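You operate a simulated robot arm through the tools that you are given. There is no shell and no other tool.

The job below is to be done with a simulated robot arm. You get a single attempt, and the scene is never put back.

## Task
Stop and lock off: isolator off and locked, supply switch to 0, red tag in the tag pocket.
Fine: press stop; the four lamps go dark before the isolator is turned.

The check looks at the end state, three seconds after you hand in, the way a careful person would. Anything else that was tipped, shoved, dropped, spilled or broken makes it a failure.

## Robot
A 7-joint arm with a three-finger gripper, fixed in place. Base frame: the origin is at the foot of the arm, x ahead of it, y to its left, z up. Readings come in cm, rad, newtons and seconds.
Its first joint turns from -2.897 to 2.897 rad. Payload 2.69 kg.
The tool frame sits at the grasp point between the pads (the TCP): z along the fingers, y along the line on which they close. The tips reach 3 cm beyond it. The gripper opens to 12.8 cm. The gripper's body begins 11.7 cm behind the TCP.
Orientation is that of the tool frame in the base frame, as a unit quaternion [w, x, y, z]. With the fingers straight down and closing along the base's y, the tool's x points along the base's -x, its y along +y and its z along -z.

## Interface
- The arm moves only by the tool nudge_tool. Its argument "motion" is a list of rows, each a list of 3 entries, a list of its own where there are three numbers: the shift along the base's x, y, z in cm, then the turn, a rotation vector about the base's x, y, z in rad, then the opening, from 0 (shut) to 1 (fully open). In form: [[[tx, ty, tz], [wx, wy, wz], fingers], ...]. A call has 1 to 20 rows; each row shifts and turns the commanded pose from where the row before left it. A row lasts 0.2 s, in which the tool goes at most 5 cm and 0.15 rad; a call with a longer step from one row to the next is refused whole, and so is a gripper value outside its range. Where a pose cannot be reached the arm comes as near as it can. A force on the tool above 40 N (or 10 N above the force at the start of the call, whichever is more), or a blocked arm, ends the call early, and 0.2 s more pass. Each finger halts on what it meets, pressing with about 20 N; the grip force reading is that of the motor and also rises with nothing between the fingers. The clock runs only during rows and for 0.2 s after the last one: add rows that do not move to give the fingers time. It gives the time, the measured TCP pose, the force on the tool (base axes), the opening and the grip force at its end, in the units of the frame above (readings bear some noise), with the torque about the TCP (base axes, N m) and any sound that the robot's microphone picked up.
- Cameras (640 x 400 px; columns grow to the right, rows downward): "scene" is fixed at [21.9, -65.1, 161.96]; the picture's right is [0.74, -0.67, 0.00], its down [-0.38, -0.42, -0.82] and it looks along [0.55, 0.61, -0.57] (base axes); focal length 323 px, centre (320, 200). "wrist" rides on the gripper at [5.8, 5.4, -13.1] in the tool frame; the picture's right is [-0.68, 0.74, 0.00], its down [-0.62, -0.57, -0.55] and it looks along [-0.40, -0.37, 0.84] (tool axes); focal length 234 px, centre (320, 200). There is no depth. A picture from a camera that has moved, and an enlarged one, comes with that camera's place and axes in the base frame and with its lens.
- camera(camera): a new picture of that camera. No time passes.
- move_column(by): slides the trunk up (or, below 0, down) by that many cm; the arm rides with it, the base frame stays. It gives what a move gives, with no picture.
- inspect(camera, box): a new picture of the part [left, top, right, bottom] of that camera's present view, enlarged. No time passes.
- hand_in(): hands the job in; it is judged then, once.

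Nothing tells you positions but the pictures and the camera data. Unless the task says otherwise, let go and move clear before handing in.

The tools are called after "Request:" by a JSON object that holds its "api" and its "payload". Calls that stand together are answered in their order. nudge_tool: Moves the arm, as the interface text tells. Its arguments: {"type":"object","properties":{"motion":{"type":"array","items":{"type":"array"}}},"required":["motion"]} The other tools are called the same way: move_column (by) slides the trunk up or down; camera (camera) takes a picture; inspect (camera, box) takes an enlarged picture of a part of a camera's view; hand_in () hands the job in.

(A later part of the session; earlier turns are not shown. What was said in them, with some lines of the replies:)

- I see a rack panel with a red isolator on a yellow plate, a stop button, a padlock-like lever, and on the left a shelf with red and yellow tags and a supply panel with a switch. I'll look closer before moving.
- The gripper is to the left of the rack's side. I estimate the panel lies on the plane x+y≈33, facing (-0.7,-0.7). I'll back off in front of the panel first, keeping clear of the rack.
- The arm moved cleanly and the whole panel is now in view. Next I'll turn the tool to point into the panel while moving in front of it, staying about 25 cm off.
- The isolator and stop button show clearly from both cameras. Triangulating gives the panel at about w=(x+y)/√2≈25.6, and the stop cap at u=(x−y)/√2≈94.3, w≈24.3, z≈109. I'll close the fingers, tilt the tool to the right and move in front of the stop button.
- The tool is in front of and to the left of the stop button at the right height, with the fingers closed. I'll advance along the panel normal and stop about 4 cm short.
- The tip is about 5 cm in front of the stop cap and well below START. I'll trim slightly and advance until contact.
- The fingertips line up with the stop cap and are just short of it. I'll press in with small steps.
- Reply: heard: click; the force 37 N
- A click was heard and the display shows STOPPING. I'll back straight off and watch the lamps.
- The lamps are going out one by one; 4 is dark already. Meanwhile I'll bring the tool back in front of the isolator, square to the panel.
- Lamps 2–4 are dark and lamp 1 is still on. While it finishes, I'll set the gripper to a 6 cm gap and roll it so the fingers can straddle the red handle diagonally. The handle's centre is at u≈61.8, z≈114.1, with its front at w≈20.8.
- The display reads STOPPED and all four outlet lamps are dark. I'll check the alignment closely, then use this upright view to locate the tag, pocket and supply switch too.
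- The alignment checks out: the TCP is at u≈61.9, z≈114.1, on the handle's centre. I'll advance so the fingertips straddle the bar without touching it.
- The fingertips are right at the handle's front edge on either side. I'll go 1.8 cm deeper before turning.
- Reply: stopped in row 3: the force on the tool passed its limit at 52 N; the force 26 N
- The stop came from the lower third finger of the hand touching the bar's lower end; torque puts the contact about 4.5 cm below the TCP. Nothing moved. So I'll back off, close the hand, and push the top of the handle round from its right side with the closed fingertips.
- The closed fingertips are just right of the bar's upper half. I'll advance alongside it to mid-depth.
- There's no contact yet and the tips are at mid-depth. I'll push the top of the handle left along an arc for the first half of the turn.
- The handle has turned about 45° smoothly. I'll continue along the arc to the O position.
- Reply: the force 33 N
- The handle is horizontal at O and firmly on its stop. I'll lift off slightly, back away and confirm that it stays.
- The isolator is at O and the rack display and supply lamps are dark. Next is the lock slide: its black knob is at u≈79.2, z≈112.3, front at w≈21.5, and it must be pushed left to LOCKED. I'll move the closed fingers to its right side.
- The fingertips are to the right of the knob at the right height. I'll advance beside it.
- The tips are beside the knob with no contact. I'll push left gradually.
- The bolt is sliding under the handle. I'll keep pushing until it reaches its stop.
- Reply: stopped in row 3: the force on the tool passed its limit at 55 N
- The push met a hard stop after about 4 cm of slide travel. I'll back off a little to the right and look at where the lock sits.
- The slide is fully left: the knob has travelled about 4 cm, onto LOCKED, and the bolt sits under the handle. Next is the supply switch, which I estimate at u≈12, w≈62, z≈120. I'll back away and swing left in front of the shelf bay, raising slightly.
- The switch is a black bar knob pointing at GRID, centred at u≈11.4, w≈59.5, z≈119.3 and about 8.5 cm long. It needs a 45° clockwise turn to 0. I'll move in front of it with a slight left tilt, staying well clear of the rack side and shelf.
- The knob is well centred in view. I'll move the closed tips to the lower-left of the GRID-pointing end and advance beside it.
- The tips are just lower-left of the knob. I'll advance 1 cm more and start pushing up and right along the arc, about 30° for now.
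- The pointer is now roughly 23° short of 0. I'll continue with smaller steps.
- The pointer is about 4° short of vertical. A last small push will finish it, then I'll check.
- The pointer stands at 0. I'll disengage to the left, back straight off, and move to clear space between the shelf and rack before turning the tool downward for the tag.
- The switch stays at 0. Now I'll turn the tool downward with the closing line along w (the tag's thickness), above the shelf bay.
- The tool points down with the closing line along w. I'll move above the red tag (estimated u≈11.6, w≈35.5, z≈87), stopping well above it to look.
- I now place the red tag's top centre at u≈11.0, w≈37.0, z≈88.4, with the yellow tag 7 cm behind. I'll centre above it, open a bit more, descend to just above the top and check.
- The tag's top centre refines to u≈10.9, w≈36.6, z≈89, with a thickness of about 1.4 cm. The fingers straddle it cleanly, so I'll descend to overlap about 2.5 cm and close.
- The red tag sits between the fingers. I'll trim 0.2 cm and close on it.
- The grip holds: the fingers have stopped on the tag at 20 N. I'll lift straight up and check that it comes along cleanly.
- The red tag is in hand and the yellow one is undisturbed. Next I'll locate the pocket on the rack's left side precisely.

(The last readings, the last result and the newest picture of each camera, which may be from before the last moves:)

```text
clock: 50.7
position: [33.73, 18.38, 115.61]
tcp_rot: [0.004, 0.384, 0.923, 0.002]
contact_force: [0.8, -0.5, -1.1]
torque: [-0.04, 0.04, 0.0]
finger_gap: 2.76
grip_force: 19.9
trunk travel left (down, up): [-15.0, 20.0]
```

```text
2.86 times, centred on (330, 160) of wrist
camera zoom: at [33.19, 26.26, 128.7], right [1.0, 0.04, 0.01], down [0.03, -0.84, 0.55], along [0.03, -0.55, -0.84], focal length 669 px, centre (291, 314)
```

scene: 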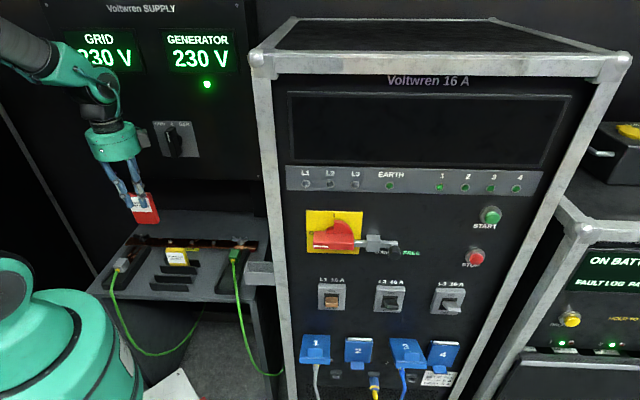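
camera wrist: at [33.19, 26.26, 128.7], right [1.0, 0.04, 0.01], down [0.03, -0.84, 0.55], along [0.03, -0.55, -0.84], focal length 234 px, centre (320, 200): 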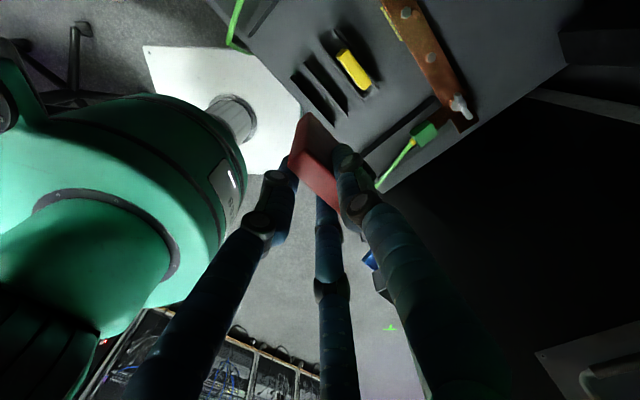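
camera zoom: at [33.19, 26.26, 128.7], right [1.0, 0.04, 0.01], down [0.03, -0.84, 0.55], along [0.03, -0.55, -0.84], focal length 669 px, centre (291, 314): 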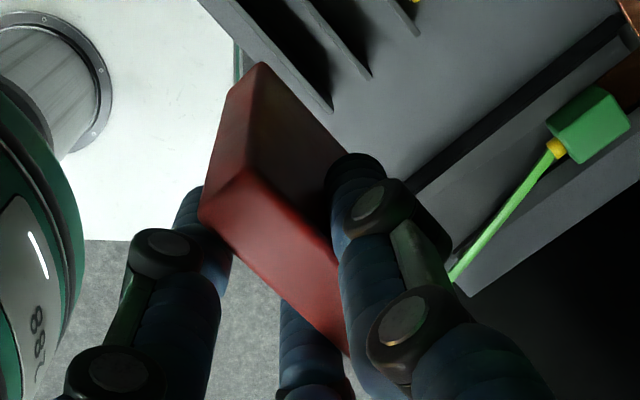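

The tag is about 6×9 cm, held upright, with its bottom about 9.7 cm below the TCP. The pocket spans u≈40–48.6, w≈24–27.4, with its rim at z≈102. The hand is about 13 cm wide, so I'll lean it 14° to the left to keep it clear of the rack side, and hover just left of the pocket first.

Request:
{"api": "nudge_tool", "payload": {"motion": [[[1.81, -3.85, 0], [0, 0, 0], 0], [[1.81, -3.85, 0], [0, 0, 0], 0], [[1.81, -3.85, 0], [-0.0575, -0.0575, 0], 0], [[1.81, -3.85, 0], [-0.0575, -0.0575, 0], 0], [[1.81, -3.85, 0], [-0.0575, -0.0575, 0], 0], [[1.4, -3.0, 0.3], [0, 0, 0], 0], [[0, 0, 0], [0, 0, 0], 0]]}}

Request:
{"api": "camera", "payload": {"camera": "wrist"}}

Request:
{"api": "camera", "payload": {"camera": "scene"}}

```text
clock: 52.3
position: [44.26, -4.0, 115.76]
tcp_rot: [0.116, 0.381, 0.916, -0.044]
contact_force: [0.1, -0.8, -0.4]
torque: [0.01, 0.07, 0.0]
finger_gap: 2.78
grip_force: 20.0
trunk travel left (down, up): [-15.0, 20.0]
```

```text
taken
camera wrist: at [41.75, 5.97, 127.07], right [0.98, 0.06, 0.17], down [-0.08, -0.73, 0.68], along [0.17, -0.68, -0.71], focal length 234 px, centre (320, 200)
```

wrist: 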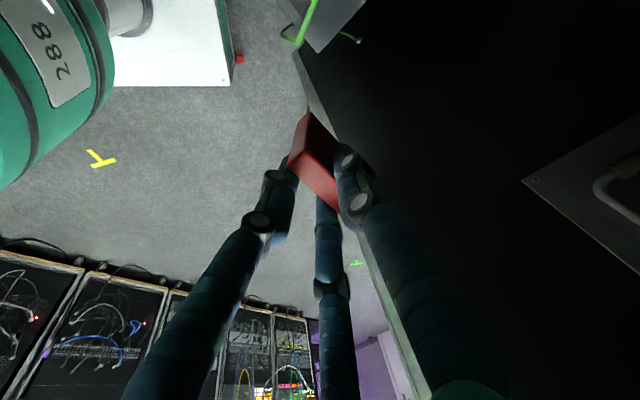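

```text
taken
```

scene: 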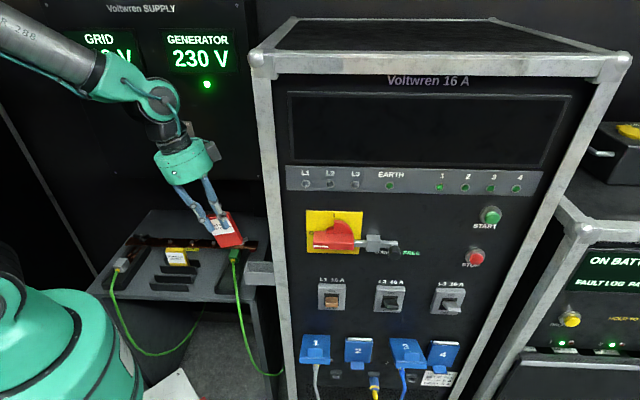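

The tag and hand are clear. I'll move over the pocket, with the tag's lowest corner about 3 cm above the rim, and then compare tag and pocket in both views.

Request:
{"api": "nudge_tool", "payload": {"motion": [[[1.294, -2.807, 0], [0, 0, 0], 0], [[1.294, -2.807, 0], [0, 0, 0], 0], [[1.294, -2.807, 0], [0, 0, 0], 0], [[0, 0, 0], [0, 0, 0], 0]]}}

Request:
{"api": "camera", "payload": {"camera": "wrist"}}

Request:
{"api": "inspect", "payload": {"camera": "scene", "box": [180, 180, 320, 300]}}

Request:
{"api": "inspect", "payload": {"camera": "wrist", "box": [260, 80, 420, 220]}}

```text
clock: 53.3
position: [47.85, -12.39, 115.58]
tcp_rot: [0.118, 0.379, 0.917, -0.044]
contact_force: [-1.4, 0.7, -1.1]
torque: [0.08, 0.1, -0.03]
finger_gap: 2.75
grip_force: 19.7
trunk travel left (down, up): [-15.0, 20.0]
```

```text
taken
camera wrist: at [45.39, -2.42, 127.05], right [0.98, 0.06, 0.17], down [-0.08, -0.73, 0.68], along [0.17, -0.68, -0.71], focal length 234 px, centre (320, 200)
```

wrist: 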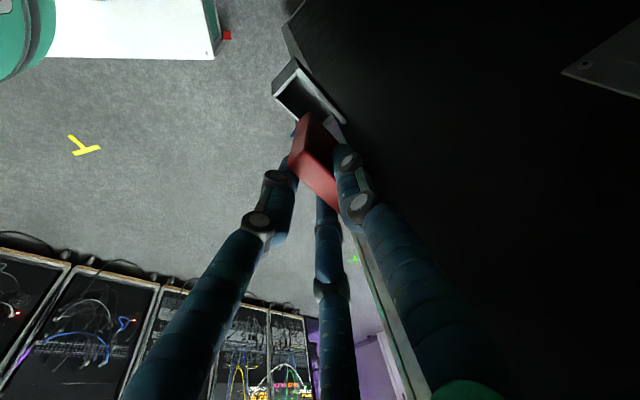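

```text
3.33 times, centred on (250, 240) of scene
camera zoom: at [21.9, -65.1, 161.96], right [0.74, -0.67, 0.0], down [-0.38, -0.42, -0.82], along [0.55, 0.61, -0.57], focal length 1076 px, centre (553, 67)
```

zoom: 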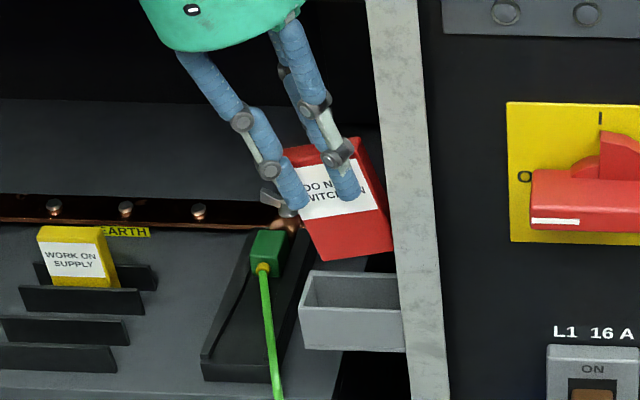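

```text
2.86 times, centred on (340, 150) of wrist
camera zoom: at [45.39, -2.42, 127.05], right [0.98, 0.06, 0.17], down [-0.08, -0.73, 0.68], along [0.17, -0.68, -0.71], focal length 669 px, centre (263, 343)
```

zoom: 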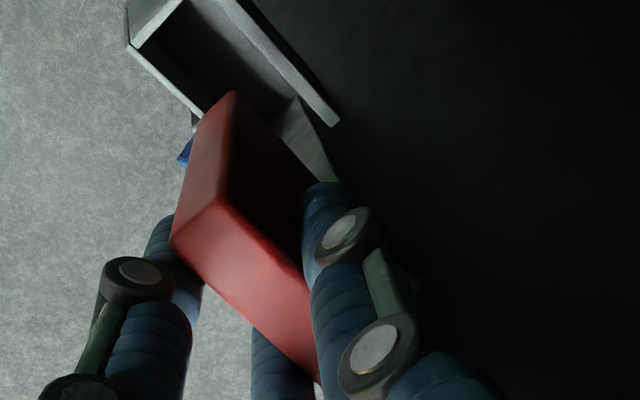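

I can see the open pocket right beneath the tag. The pocket interior is at w≈24.6–27.6, centre 26.1, and the tag is at w≈25.4, so I'll shift 0.7 cm in w, lower to just above the rim and check again.

Request:
{"api": "nudge_tool", "payload": {"motion": [[[0.5, 0.5, 0], [0, 0, 0], 0], [[0, 0, -1.5], [0, 0, 0], 0], [[0, 0, -1.3], [0, 0, 0], 0], [[0, 0, 0], [0, 0, 0], 0]]}}

Request:
{"api": "inspect", "payload": {"camera": "scene", "box": [200, 200, 310, 300]}}

Request:
{"api": "inspect", "payload": {"camera": "wrist", "box": [240, 40, 380, 180]}}

```text
clock: 54.3
position: [48.45, -11.93, 112.86]
tcp_rot: [0.116, 0.38, 0.917, -0.045]
contact_force: [-4.2, 3.6, -1.1]
torque: [0.3, 0.31, 0.05]
finger_gap: 2.77
grip_force: 20.1
trunk travel left (down, up): [-15.0, 20.0]
```

```text
4.00 times, centred on (255, 250) of scene
camera zoom: at [21.9, -65.1, 161.96], right [0.74, -0.67, 0.0], down [-0.38, -0.42, -0.82], along [0.55, 0.61, -0.57], focal length 1292 px, centre (580, 0)
```

zoom: 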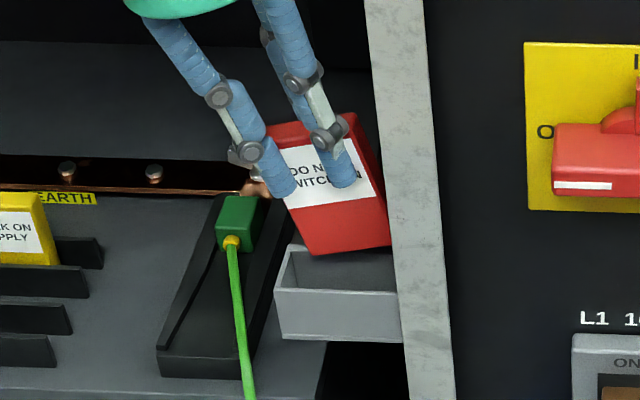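

```text
2.86 times, centred on (310, 110) of wrist
camera zoom: at [45.93, -1.9, 124.36], right [0.98, 0.06, 0.17], down [-0.08, -0.73, 0.68], along [0.17, -0.68, -0.71], focal length 669 px, centre (349, 457)
```

zoom: 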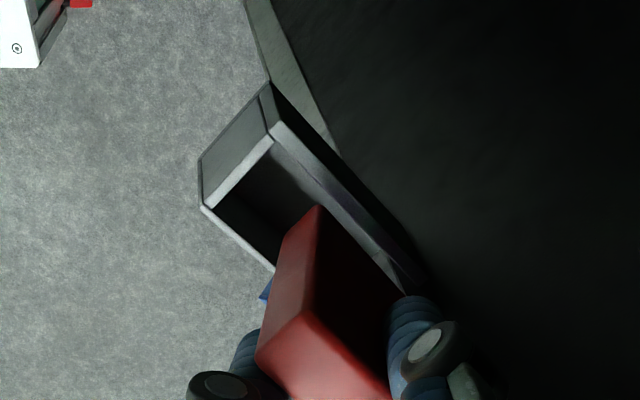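

The tag's lower right corner is lightly touching the rack side (5 N, about 8 cm below the TCP). I'll shift slightly left, reduce the lean by 2°, check the force is gone, and then lower in stages.

Request:
{"api": "nudge_tool", "payload": {"motion": [[[-0.19, 0.19, 0], [0.027, 0.027, 0], 0], [[0, 0, 0], [0, 0, 0], 0]]}}

Request:
{"api": "inspect", "payload": {"camera": "scene", "box": [200, 200, 310, 300]}}

Request:
{"api": "inspect", "payload": {"camera": "wrist", "box": [240, 40, 380, 180]}}

```text
clock: 54.9
position: [48.48, -11.68, 113.01]
tcp_rot: [0.1, 0.381, 0.918, -0.037]
contact_force: [0.1, -0.4, -0.6]
torque: [-0.03, 0.05, -0.01]
finger_gap: 2.79
grip_force: 20.0
trunk travel left (down, up): [-15.0, 20.0]
```

```text
4.00 times, centred on (255, 250) of scene
camera zoom: at [21.9, -65.1, 161.96], right [0.74, -0.67, 0.0], down [-0.38, -0.42, -0.82], along [0.55, 0.61, -0.57], focal length 1292 px, centre (580, 0)
```

zoom: 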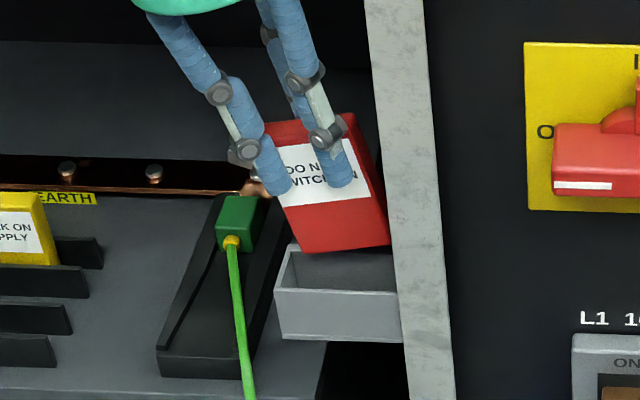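

```text
2.86 times, centred on (310, 110) of wrist
camera zoom: at [46.2, -2.01, 124.68], right [0.99, 0.05, 0.15], down [-0.06, -0.75, 0.66], along [0.15, -0.66, -0.74], focal length 669 px, centre (349, 457)
```

zoom: 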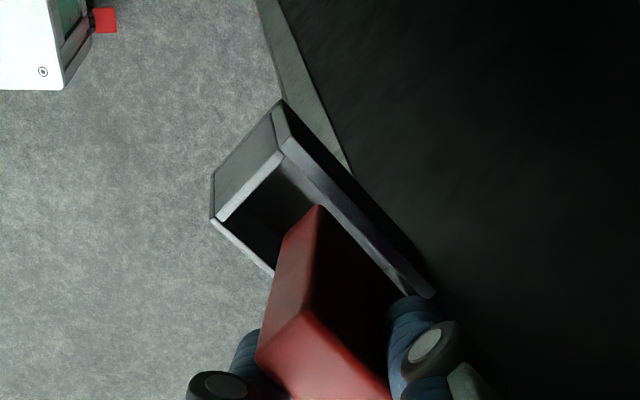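

The contact force is gone. The tag is slightly rearward of the pocket's centre, so I'll shift 0.3 cm forward and lower it in.

Request:
{"api": "nudge_tool", "payload": {"motion": [[[-0.21, -0.21, 0], [0, 0, 0], 0], [[0, 0, -1.0], [0, 0, 0], 0], [[0, 0, -1.0], [0, 0, 0], 0], [[0, 0, 0], [0, 0, 0], 0]]}}

Request:
{"api": "inspect", "payload": {"camera": "scene", "box": [200, 200, 310, 300]}}

Request:
{"api": "inspect", "payload": {"camera": "wrist", "box": [240, 40, 380, 180]}}

```text
clock: 55.9
position: [48.2, -11.84, 111.07]
tcp_rot: [0.099, 0.381, 0.918, -0.036]
contact_force: [0.3, 0.6, -1.0]
torque: [0.01, 0.01, 0.01]
finger_gap: 2.8
grip_force: 19.7
trunk travel left (down, up): [-15.0, 20.0]
```

```text
4.00 times, centred on (255, 250) of scene
camera zoom: at [21.9, -65.1, 161.96], right [0.74, -0.67, 0.0], down [-0.38, -0.42, -0.82], along [0.55, 0.61, -0.57], focal length 1292 px, centre (580, 0)
```

zoom: 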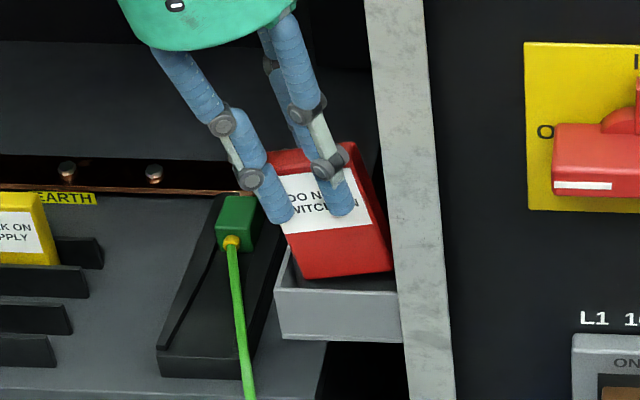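

```text
2.86 times, centred on (310, 110) of wrist
camera zoom: at [45.96, -2.15, 122.68], right [0.99, 0.05, 0.15], down [-0.06, -0.75, 0.66], along [0.15, -0.66, -0.74], focal length 669 px, centre (349, 457)
```

zoom: 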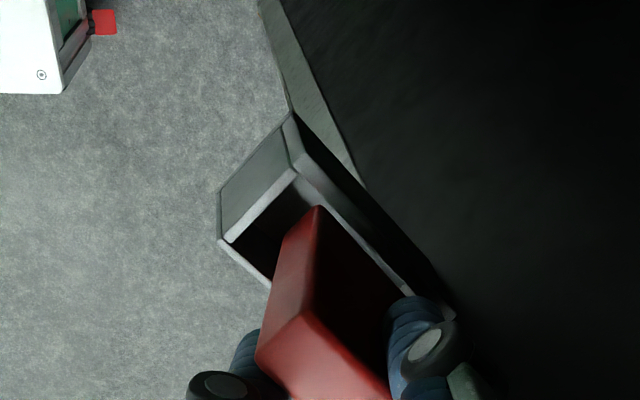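

The tag is entering the pocket without contact. I'll continue down.

Request:
{"api": "nudge_tool", "payload": {"motion": [[[0, 0, -0.8], [0, 0, 0], 0], [[0, 0, -0.8], [0, 0, 0], 0], [[0, 0, -0.6], [0, 0, 0], 0], [[0, 0, 0], [0, 0, 0], 0]]}}

Request:
{"api": "inspect", "payload": {"camera": "scene", "box": [200, 200, 310, 300]}}

Request:
{"api": "inspect", "payload": {"camera": "wrist", "box": [240, 40, 380, 180]}}

```text
clock: 56.9
position: [48.25, -11.82, 108.76]
tcp_rot: [0.1, 0.381, 0.918, -0.037]
contact_force: [-0.1, 0.2, 0.1]
torque: [0.0, 0.01, -0.02]
finger_gap: 2.76
grip_force: 20.1
trunk travel left (down, up): [-15.0, 20.0]
```

```text
4.00 times, centred on (255, 250) of scene
camera zoom: at [21.9, -65.1, 161.96], right [0.74, -0.67, 0.0], down [-0.38, -0.42, -0.82], along [0.55, 0.61, -0.57], focal length 1292 px, centre (580, 0)
```

zoom: 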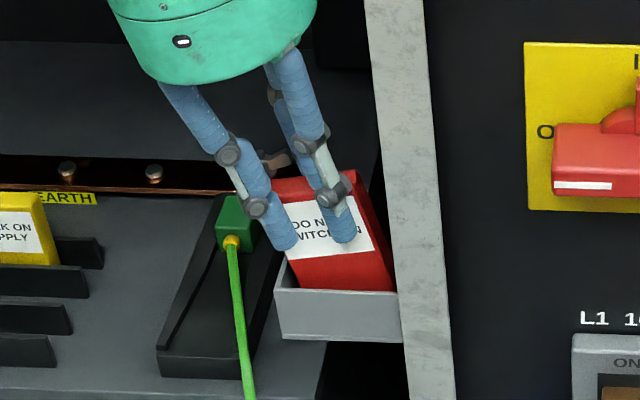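

```text
2.86 times, centred on (310, 110) of wrist
camera zoom: at [45.93, -2.11, 120.45], right [0.99, 0.05, 0.15], down [-0.06, -0.75, 0.66], along [0.15, -0.66, -0.74], focal length 669 px, centre (349, 457)
```

zoom: 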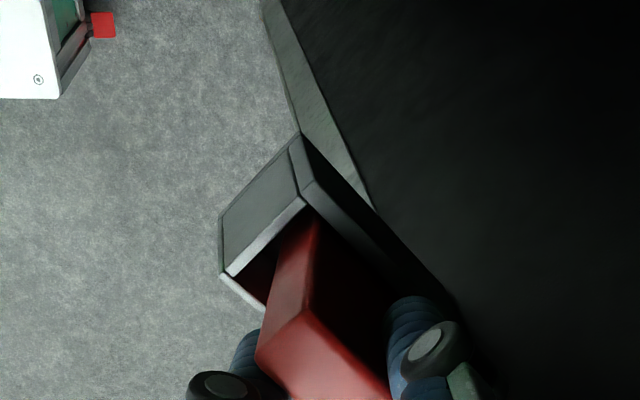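

The tag is about 3 cm into the pocket. I'll lower in small steps to just touch the floor.

Request:
{"api": "nudge_tool", "payload": {"motion": [[[0, 0, -0.35], [0, 0, 0], 0], [[0, 0, -0.35], [0, 0, 0], 0], [[0, 0, 0], [0, 0, 0], 0]]}}

```text
clock: 57.7
position: [48.21, -11.7, 108.11]
tcp_rot: [0.1, 0.38, 0.919, -0.037]
contact_force: [0.2, 0.7, -1.8]
torque: [-0.01, -0.01, -0.01]
finger_gap: 2.76
grip_force: 20.5
trunk travel left (down, up): [-15.0, 20.0]
```

Request:
{"api": "nudge_tool", "payload": {"motion": [[[0, 0, -0.3], [0, 0, 0], 0], [[0, 0, -0.3], [0, 0, 0], 0], [[0, 0, 0], [0, 0, 0], 0]]}}

Request:
{"api": "inspect", "payload": {"camera": "scene", "box": [200, 200, 310, 300]}}

```text
clock: 58.5
position: [48.09, -11.78, 107.59]
tcp_rot: [0.101, 0.381, 0.918, -0.036]
contact_force: [-1.2, -0.7, 23.9]
torque: [0.09, 0.22, 0.03]
finger_gap: 2.8
grip_force: 19.7
trunk travel left (down, up): [-15.0, 20.0]
```

```text
4.00 times, centred on (255, 250) of scene
camera zoom: at [21.9, -65.1, 161.96], right [0.74, -0.67, 0.0], down [-0.38, -0.42, -0.82], along [0.55, 0.61, -0.57], focal length 1292 px, centre (580, 0)
```

zoom: 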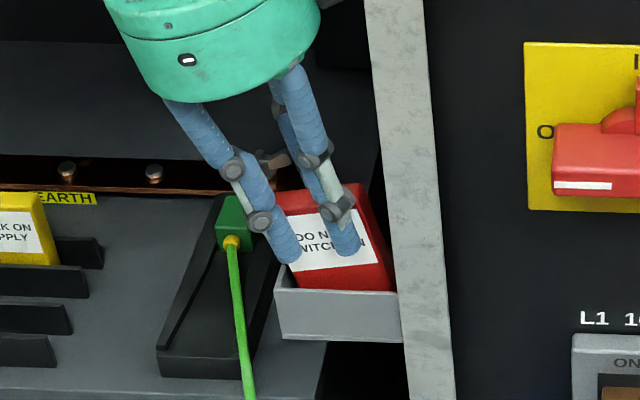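

The tag's corner is resting on the pocket floor. I'll ease up slightly and open the fingers gradually.

Request:
{"api": "nudge_tool", "payload": {"motion": [[[0, 0, 0.25], [0, 0, 0], 0], [[0, 0, 0], [0, 0, 0], 0.26], [[0, 0, 0], [0, 0, 0], 0.3], [[0, 0, 0], [0, 0, 0], 0.38], [[0, 0, 0], [0, 0, 0], 0.42], [[0, 0, 0], [0, 0, 0], 0.42]]}}

Request:
{"api": "inspect", "payload": {"camera": "scene", "box": [200, 200, 310, 300]}}

Request:
{"api": "inspect", "payload": {"camera": "wrist", "box": [240, 40, 400, 220]}}

```text
clock: 59.9
position: [48.23, -11.8, 107.75]
tcp_rot: [0.101, 0.38, 0.919, -0.037]
contact_force: [0.0, 0.1, -0.6]
torque: [-0.01, 0.02, 0.03]
finger_gap: 5.39
grip_force: 0.1
trunk travel left (down, up): [-15.0, 20.0]
```

```text
4.00 times, centred on (255, 250) of scene
camera zoom: at [21.9, -65.1, 161.96], right [0.74, -0.67, 0.0], down [-0.38, -0.42, -0.82], along [0.55, 0.61, -0.57], focal length 1292 px, centre (580, 0)
```

zoom: 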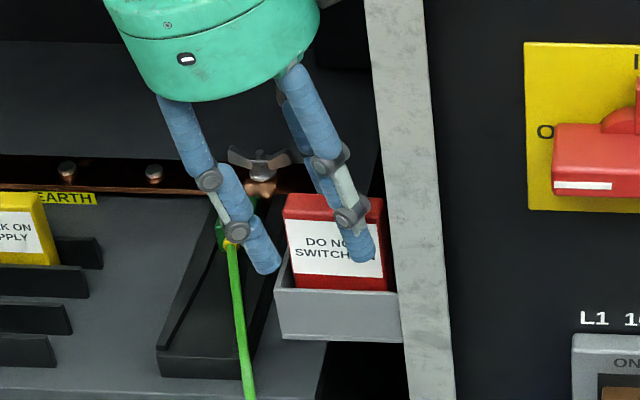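

```text
2.22 times, centred on (320, 130) of wrist
camera zoom: at [45.92, -2.16, 119.39], right [0.99, 0.05, 0.15], down [-0.06, -0.75, 0.66], along [0.15, -0.66, -0.74], focal length 520 px, centre (320, 356)
```

zoom: 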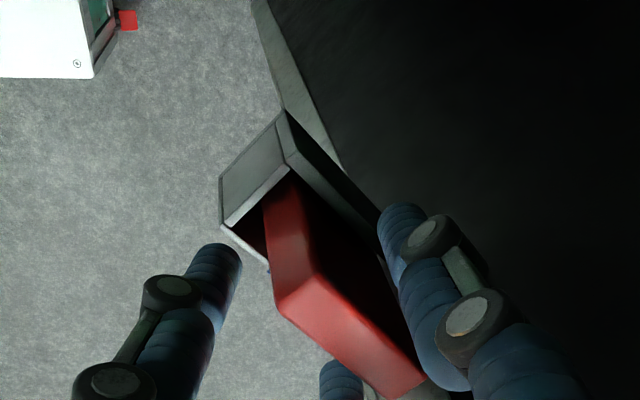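

The tag has dropped upright into the pocket. I'll withdraw along the tool axis, up and slightly left.

Request:
{"api": "nudge_tool", "payload": {"motion": [[[-0.3, 0.3, 1.95], [0, 0, 0], 0.42], [[-0.6, 0.6, 3.9], [0, 0, 0], 0.42], [[-0.6, 0.6, 3.9], [0, 0, 0], 0.42], [[-0.6, 0.6, 3.9], [0, 0, 0], 0.42], [[-1.5, 1.5, 3.5], [0, 0, 0], 0.42], [[-2.5, 2.5, 0], [0, 0, 0], 0.42], [[-2.5, 2.5, 0], [0, 0, 0], 0.42], [[0, 0, 0], [0, 0, 0], 0.42]]}}

Request:
{"api": "camera", "payload": {"camera": "scene"}}

Request:
{"api": "inspect", "payload": {"camera": "scene", "box": [200, 200, 310, 300]}}

Request:
{"api": "inspect", "payload": {"camera": "scene", "box": [290, 80, 530, 290]}}

Request:
{"api": "inspect", "payload": {"camera": "scene", "box": [290, 200, 430, 287]}}

```text
clock: 61.7
position: [39.32, -3.24, 124.9]
tcp_rot: [0.1, 0.38, 0.919, -0.037]
contact_force: [0.1, 0.0, 0.0]
torque: [0.03, -0.04, 0.0]
finger_gap: 5.37
grip_force: 0.0
trunk travel left (down, up): [-15.0, 20.0]
```

```text
taken
```

scene: 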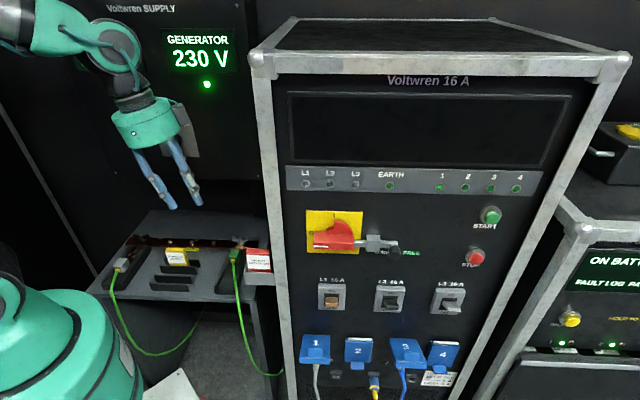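

```text
4.00 times, centred on (255, 250) of scene
camera zoom: at [21.9, -65.1, 161.96], right [0.74, -0.67, 0.0], down [-0.38, -0.42, -0.82], along [0.55, 0.61, -0.57], focal length 1292 px, centre (580, 0)
```

zoom: 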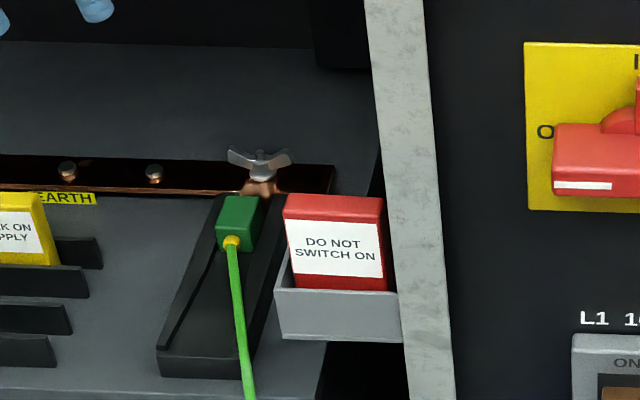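

```text
1.90 times, centred on (410, 185) of scene
camera zoom: at [21.9, -65.1, 161.96], right [0.74, -0.67, 0.0], down [-0.38, -0.42, -0.82], along [0.55, 0.61, -0.57], focal length 615 px, centre (149, 229)
```

zoom: 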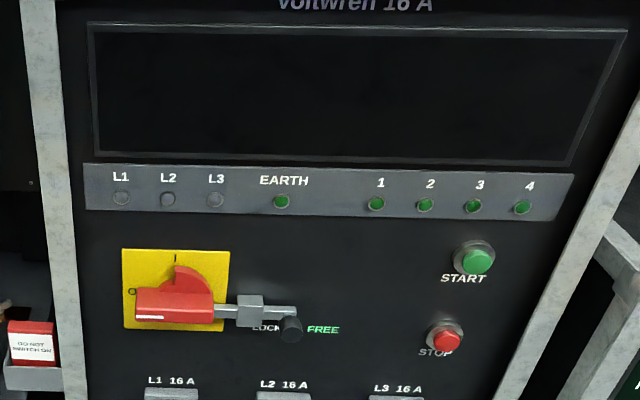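

```text
4.57 times, centred on (360, 244) of scene
camera zoom: at [21.9, -65.1, 161.96], right [0.74, -0.67, 0.0], down [-0.38, -0.42, -0.82], along [0.55, 0.61, -0.57], focal length 1476 px, centre (137, 1)
```

zoom: 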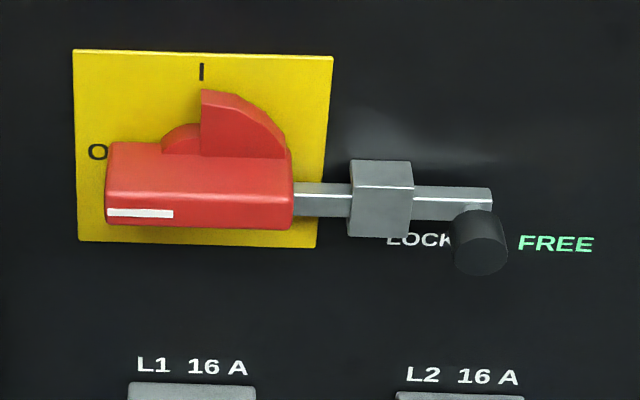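

The tag is seated in the pocket reading DO NOT SWITCH ON. The isolator is level at O and the lock slide has travelled its full 4 cm. I'll move the arm up and clear, then re-check the supply switch and everything else.

Request:
{"api": "nudge_tool", "payload": {"motion": [[[-1.5, -1.5, 3], [0, 0, 0], 0.42], [[-2, -2, 3], [0.05, 0.05, 0], 0.42], [[-2, -2, 3], [0.05, 0.05, 0], 0.42], [[-2, -2, 3], [0.05, 0.05, 0], 0.42], [[-2, -2, 2], [0.05, 0.05, 0], 0.42], [[0, 0, 0], [0, 0, 0], 0.42]]}}

Request:
{"api": "camera", "payload": {"camera": "scene"}}

Request:
{"api": "inspect", "payload": {"camera": "scene", "box": [120, 100, 220, 170]}}

Request:
{"api": "inspect", "payload": {"camera": "scene", "box": [80, 200, 320, 400]}}

Request:
{"api": "inspect", "payload": {"camera": "scene", "box": [290, 260, 520, 400]}}

```text
clock: 63.1
position: [30.17, -12.73, 138.87]
tcp_rot: [-0.031, 0.382, 0.923, 0.017]
contact_force: [0.2, -0.2, 0.1]
torque: [0.06, 0.03, -0.02]
finger_gap: 5.37
grip_force: 0.1
trunk travel left (down, up): [-15.0, 20.0]
```

```text
taken
```

scene: 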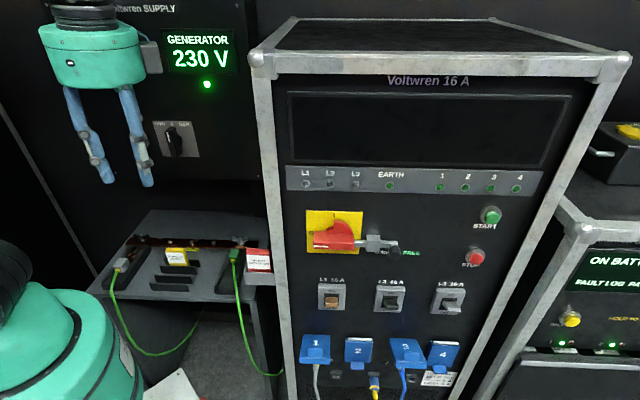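

```text
5.71 times, centred on (170, 135) of scene
camera zoom: at [21.9, -65.1, 161.96], right [0.74, -0.67, 0.0], down [-0.38, -0.42, -0.82], along [0.55, 0.61, -0.57], focal length 1846 px, centre (1177, 571)
```

zoom: 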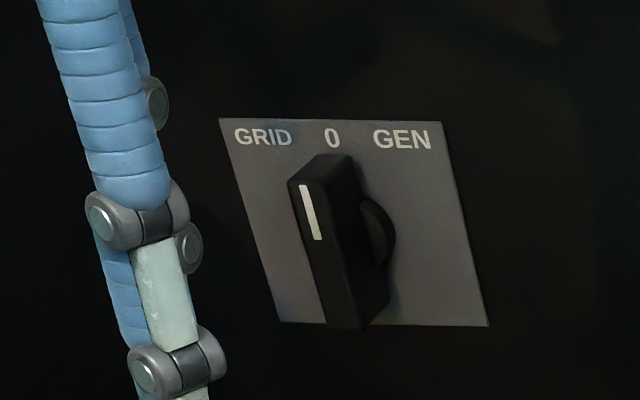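

```text
2.00 times, centred on (200, 300) of scene
camera zoom: at [21.9, -65.1, 161.96], right [0.74, -0.67, 0.0], down [-0.38, -0.42, -0.82], along [0.55, 0.61, -0.57], focal length 646 px, centre (560, 0)
```

zoom: 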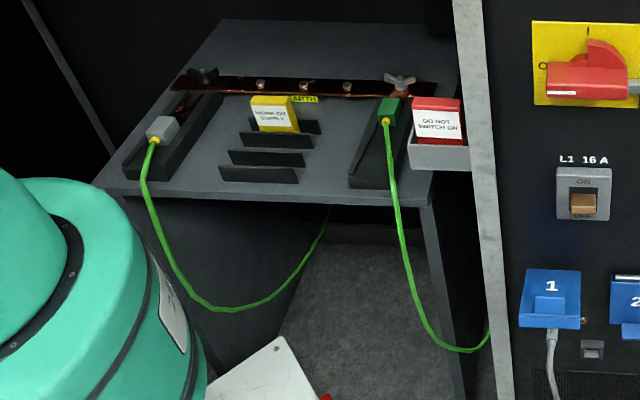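

```text
2.78 times, centred on (405, 330) of scene
camera zoom: at [21.9, -65.1, 161.96], right [0.74, -0.67, 0.0], down [-0.38, -0.42, -0.82], along [0.55, 0.61, -0.57], focal length 899 px, centre (84, -162)
```

zoom: 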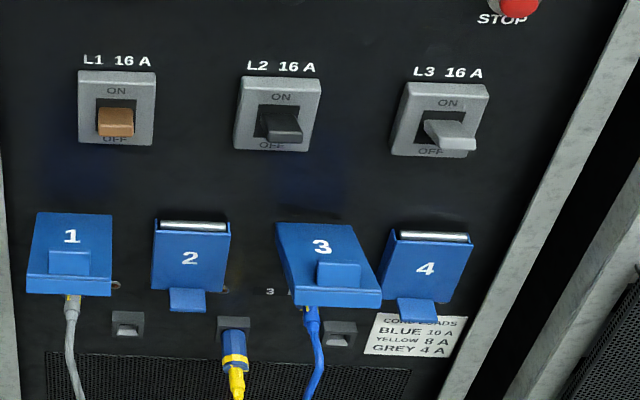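

Request:
{"api": "inspect", "payload": {"camera": "scene", "box": [150, 115, 205, 160]}}

Request:
{"api": "inspect", "payload": {"camera": "scene", "box": [300, 205, 420, 270]}}

```text
8.89 times, centred on (178, 138) of scene
camera zoom: at [21.9, -65.1, 161.96], right [0.74, -0.67, 0.0], down [-0.38, -0.42, -0.82], along [0.55, 0.61, -0.57], focal length 2871 px, centre (1587, 756)
```

zoom: 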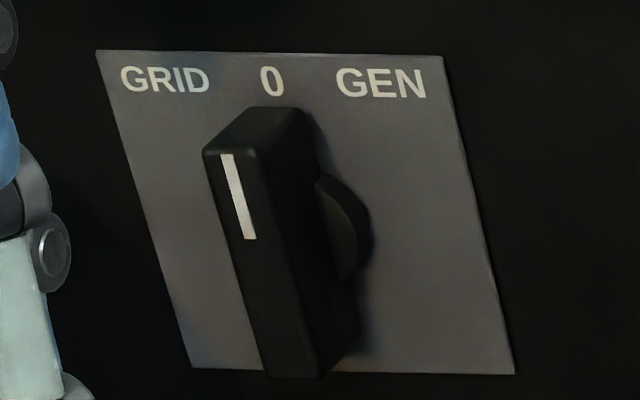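

```text
5.33 times, centred on (360, 238) of scene
camera zoom: at [21.9, -65.1, 161.96], right [0.74, -0.67, 0.0], down [-0.38, -0.42, -0.82], along [0.55, 0.61, -0.57], focal length 1722 px, centre (107, 0)
```

zoom: 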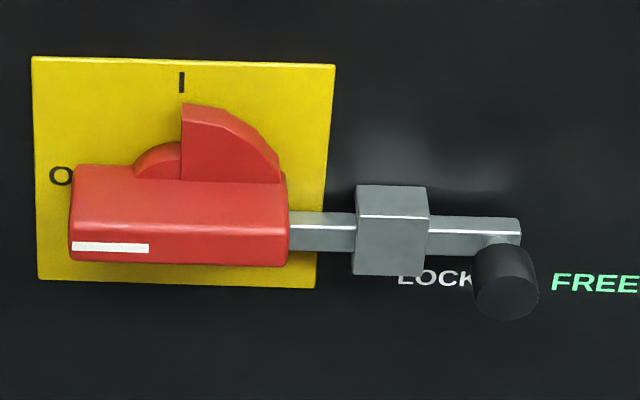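

All the checks pass:
- **Stop:** pressed, and all four lamps went dark before I turned the isolator.
- **Isolator:** level at O, with the lock slide at LOCKED.
- **Supply switch:** pointing at 0.
- **Red tag:** upright in the tag pocket.

Nothing else looks disturbed and the arm is clear, so I'm handing in.

Request:
{"api": "hand_in", "payload": {}}

```text
The job is handed in.
```

The lock-off is done and handed in; I haven't seen the check's verdict.

- **Stop:** I pressed it and heard it click. All four lamps went dark and the display read STOPPED before I turned the isolator.
- **Isolator:** it is at O. The lock slide moved its full 4 cm of travel towards LOCKED and hit a firm stop, with the bolt under the handle. The "FREE" label still shows green, as it did at the start, so I took it as printed text rather than a lamp.
- **Supply switch:** it points straight at 0.
- **Red tag:** it stands upright in the tag pocket on the rack's left side.

While I was lining things up, a finger bumped the isolator handle hard enough to stop the arm. Later the tag lightly touched the side of the rack. Neither moved anything. The yellow tag, breakers, plugs and cables look as they did at the start, and the arm is clear.

The unit to the right switched from ONLINE to ON BATTERY after the stop. I took that as an effect of the shutdown.
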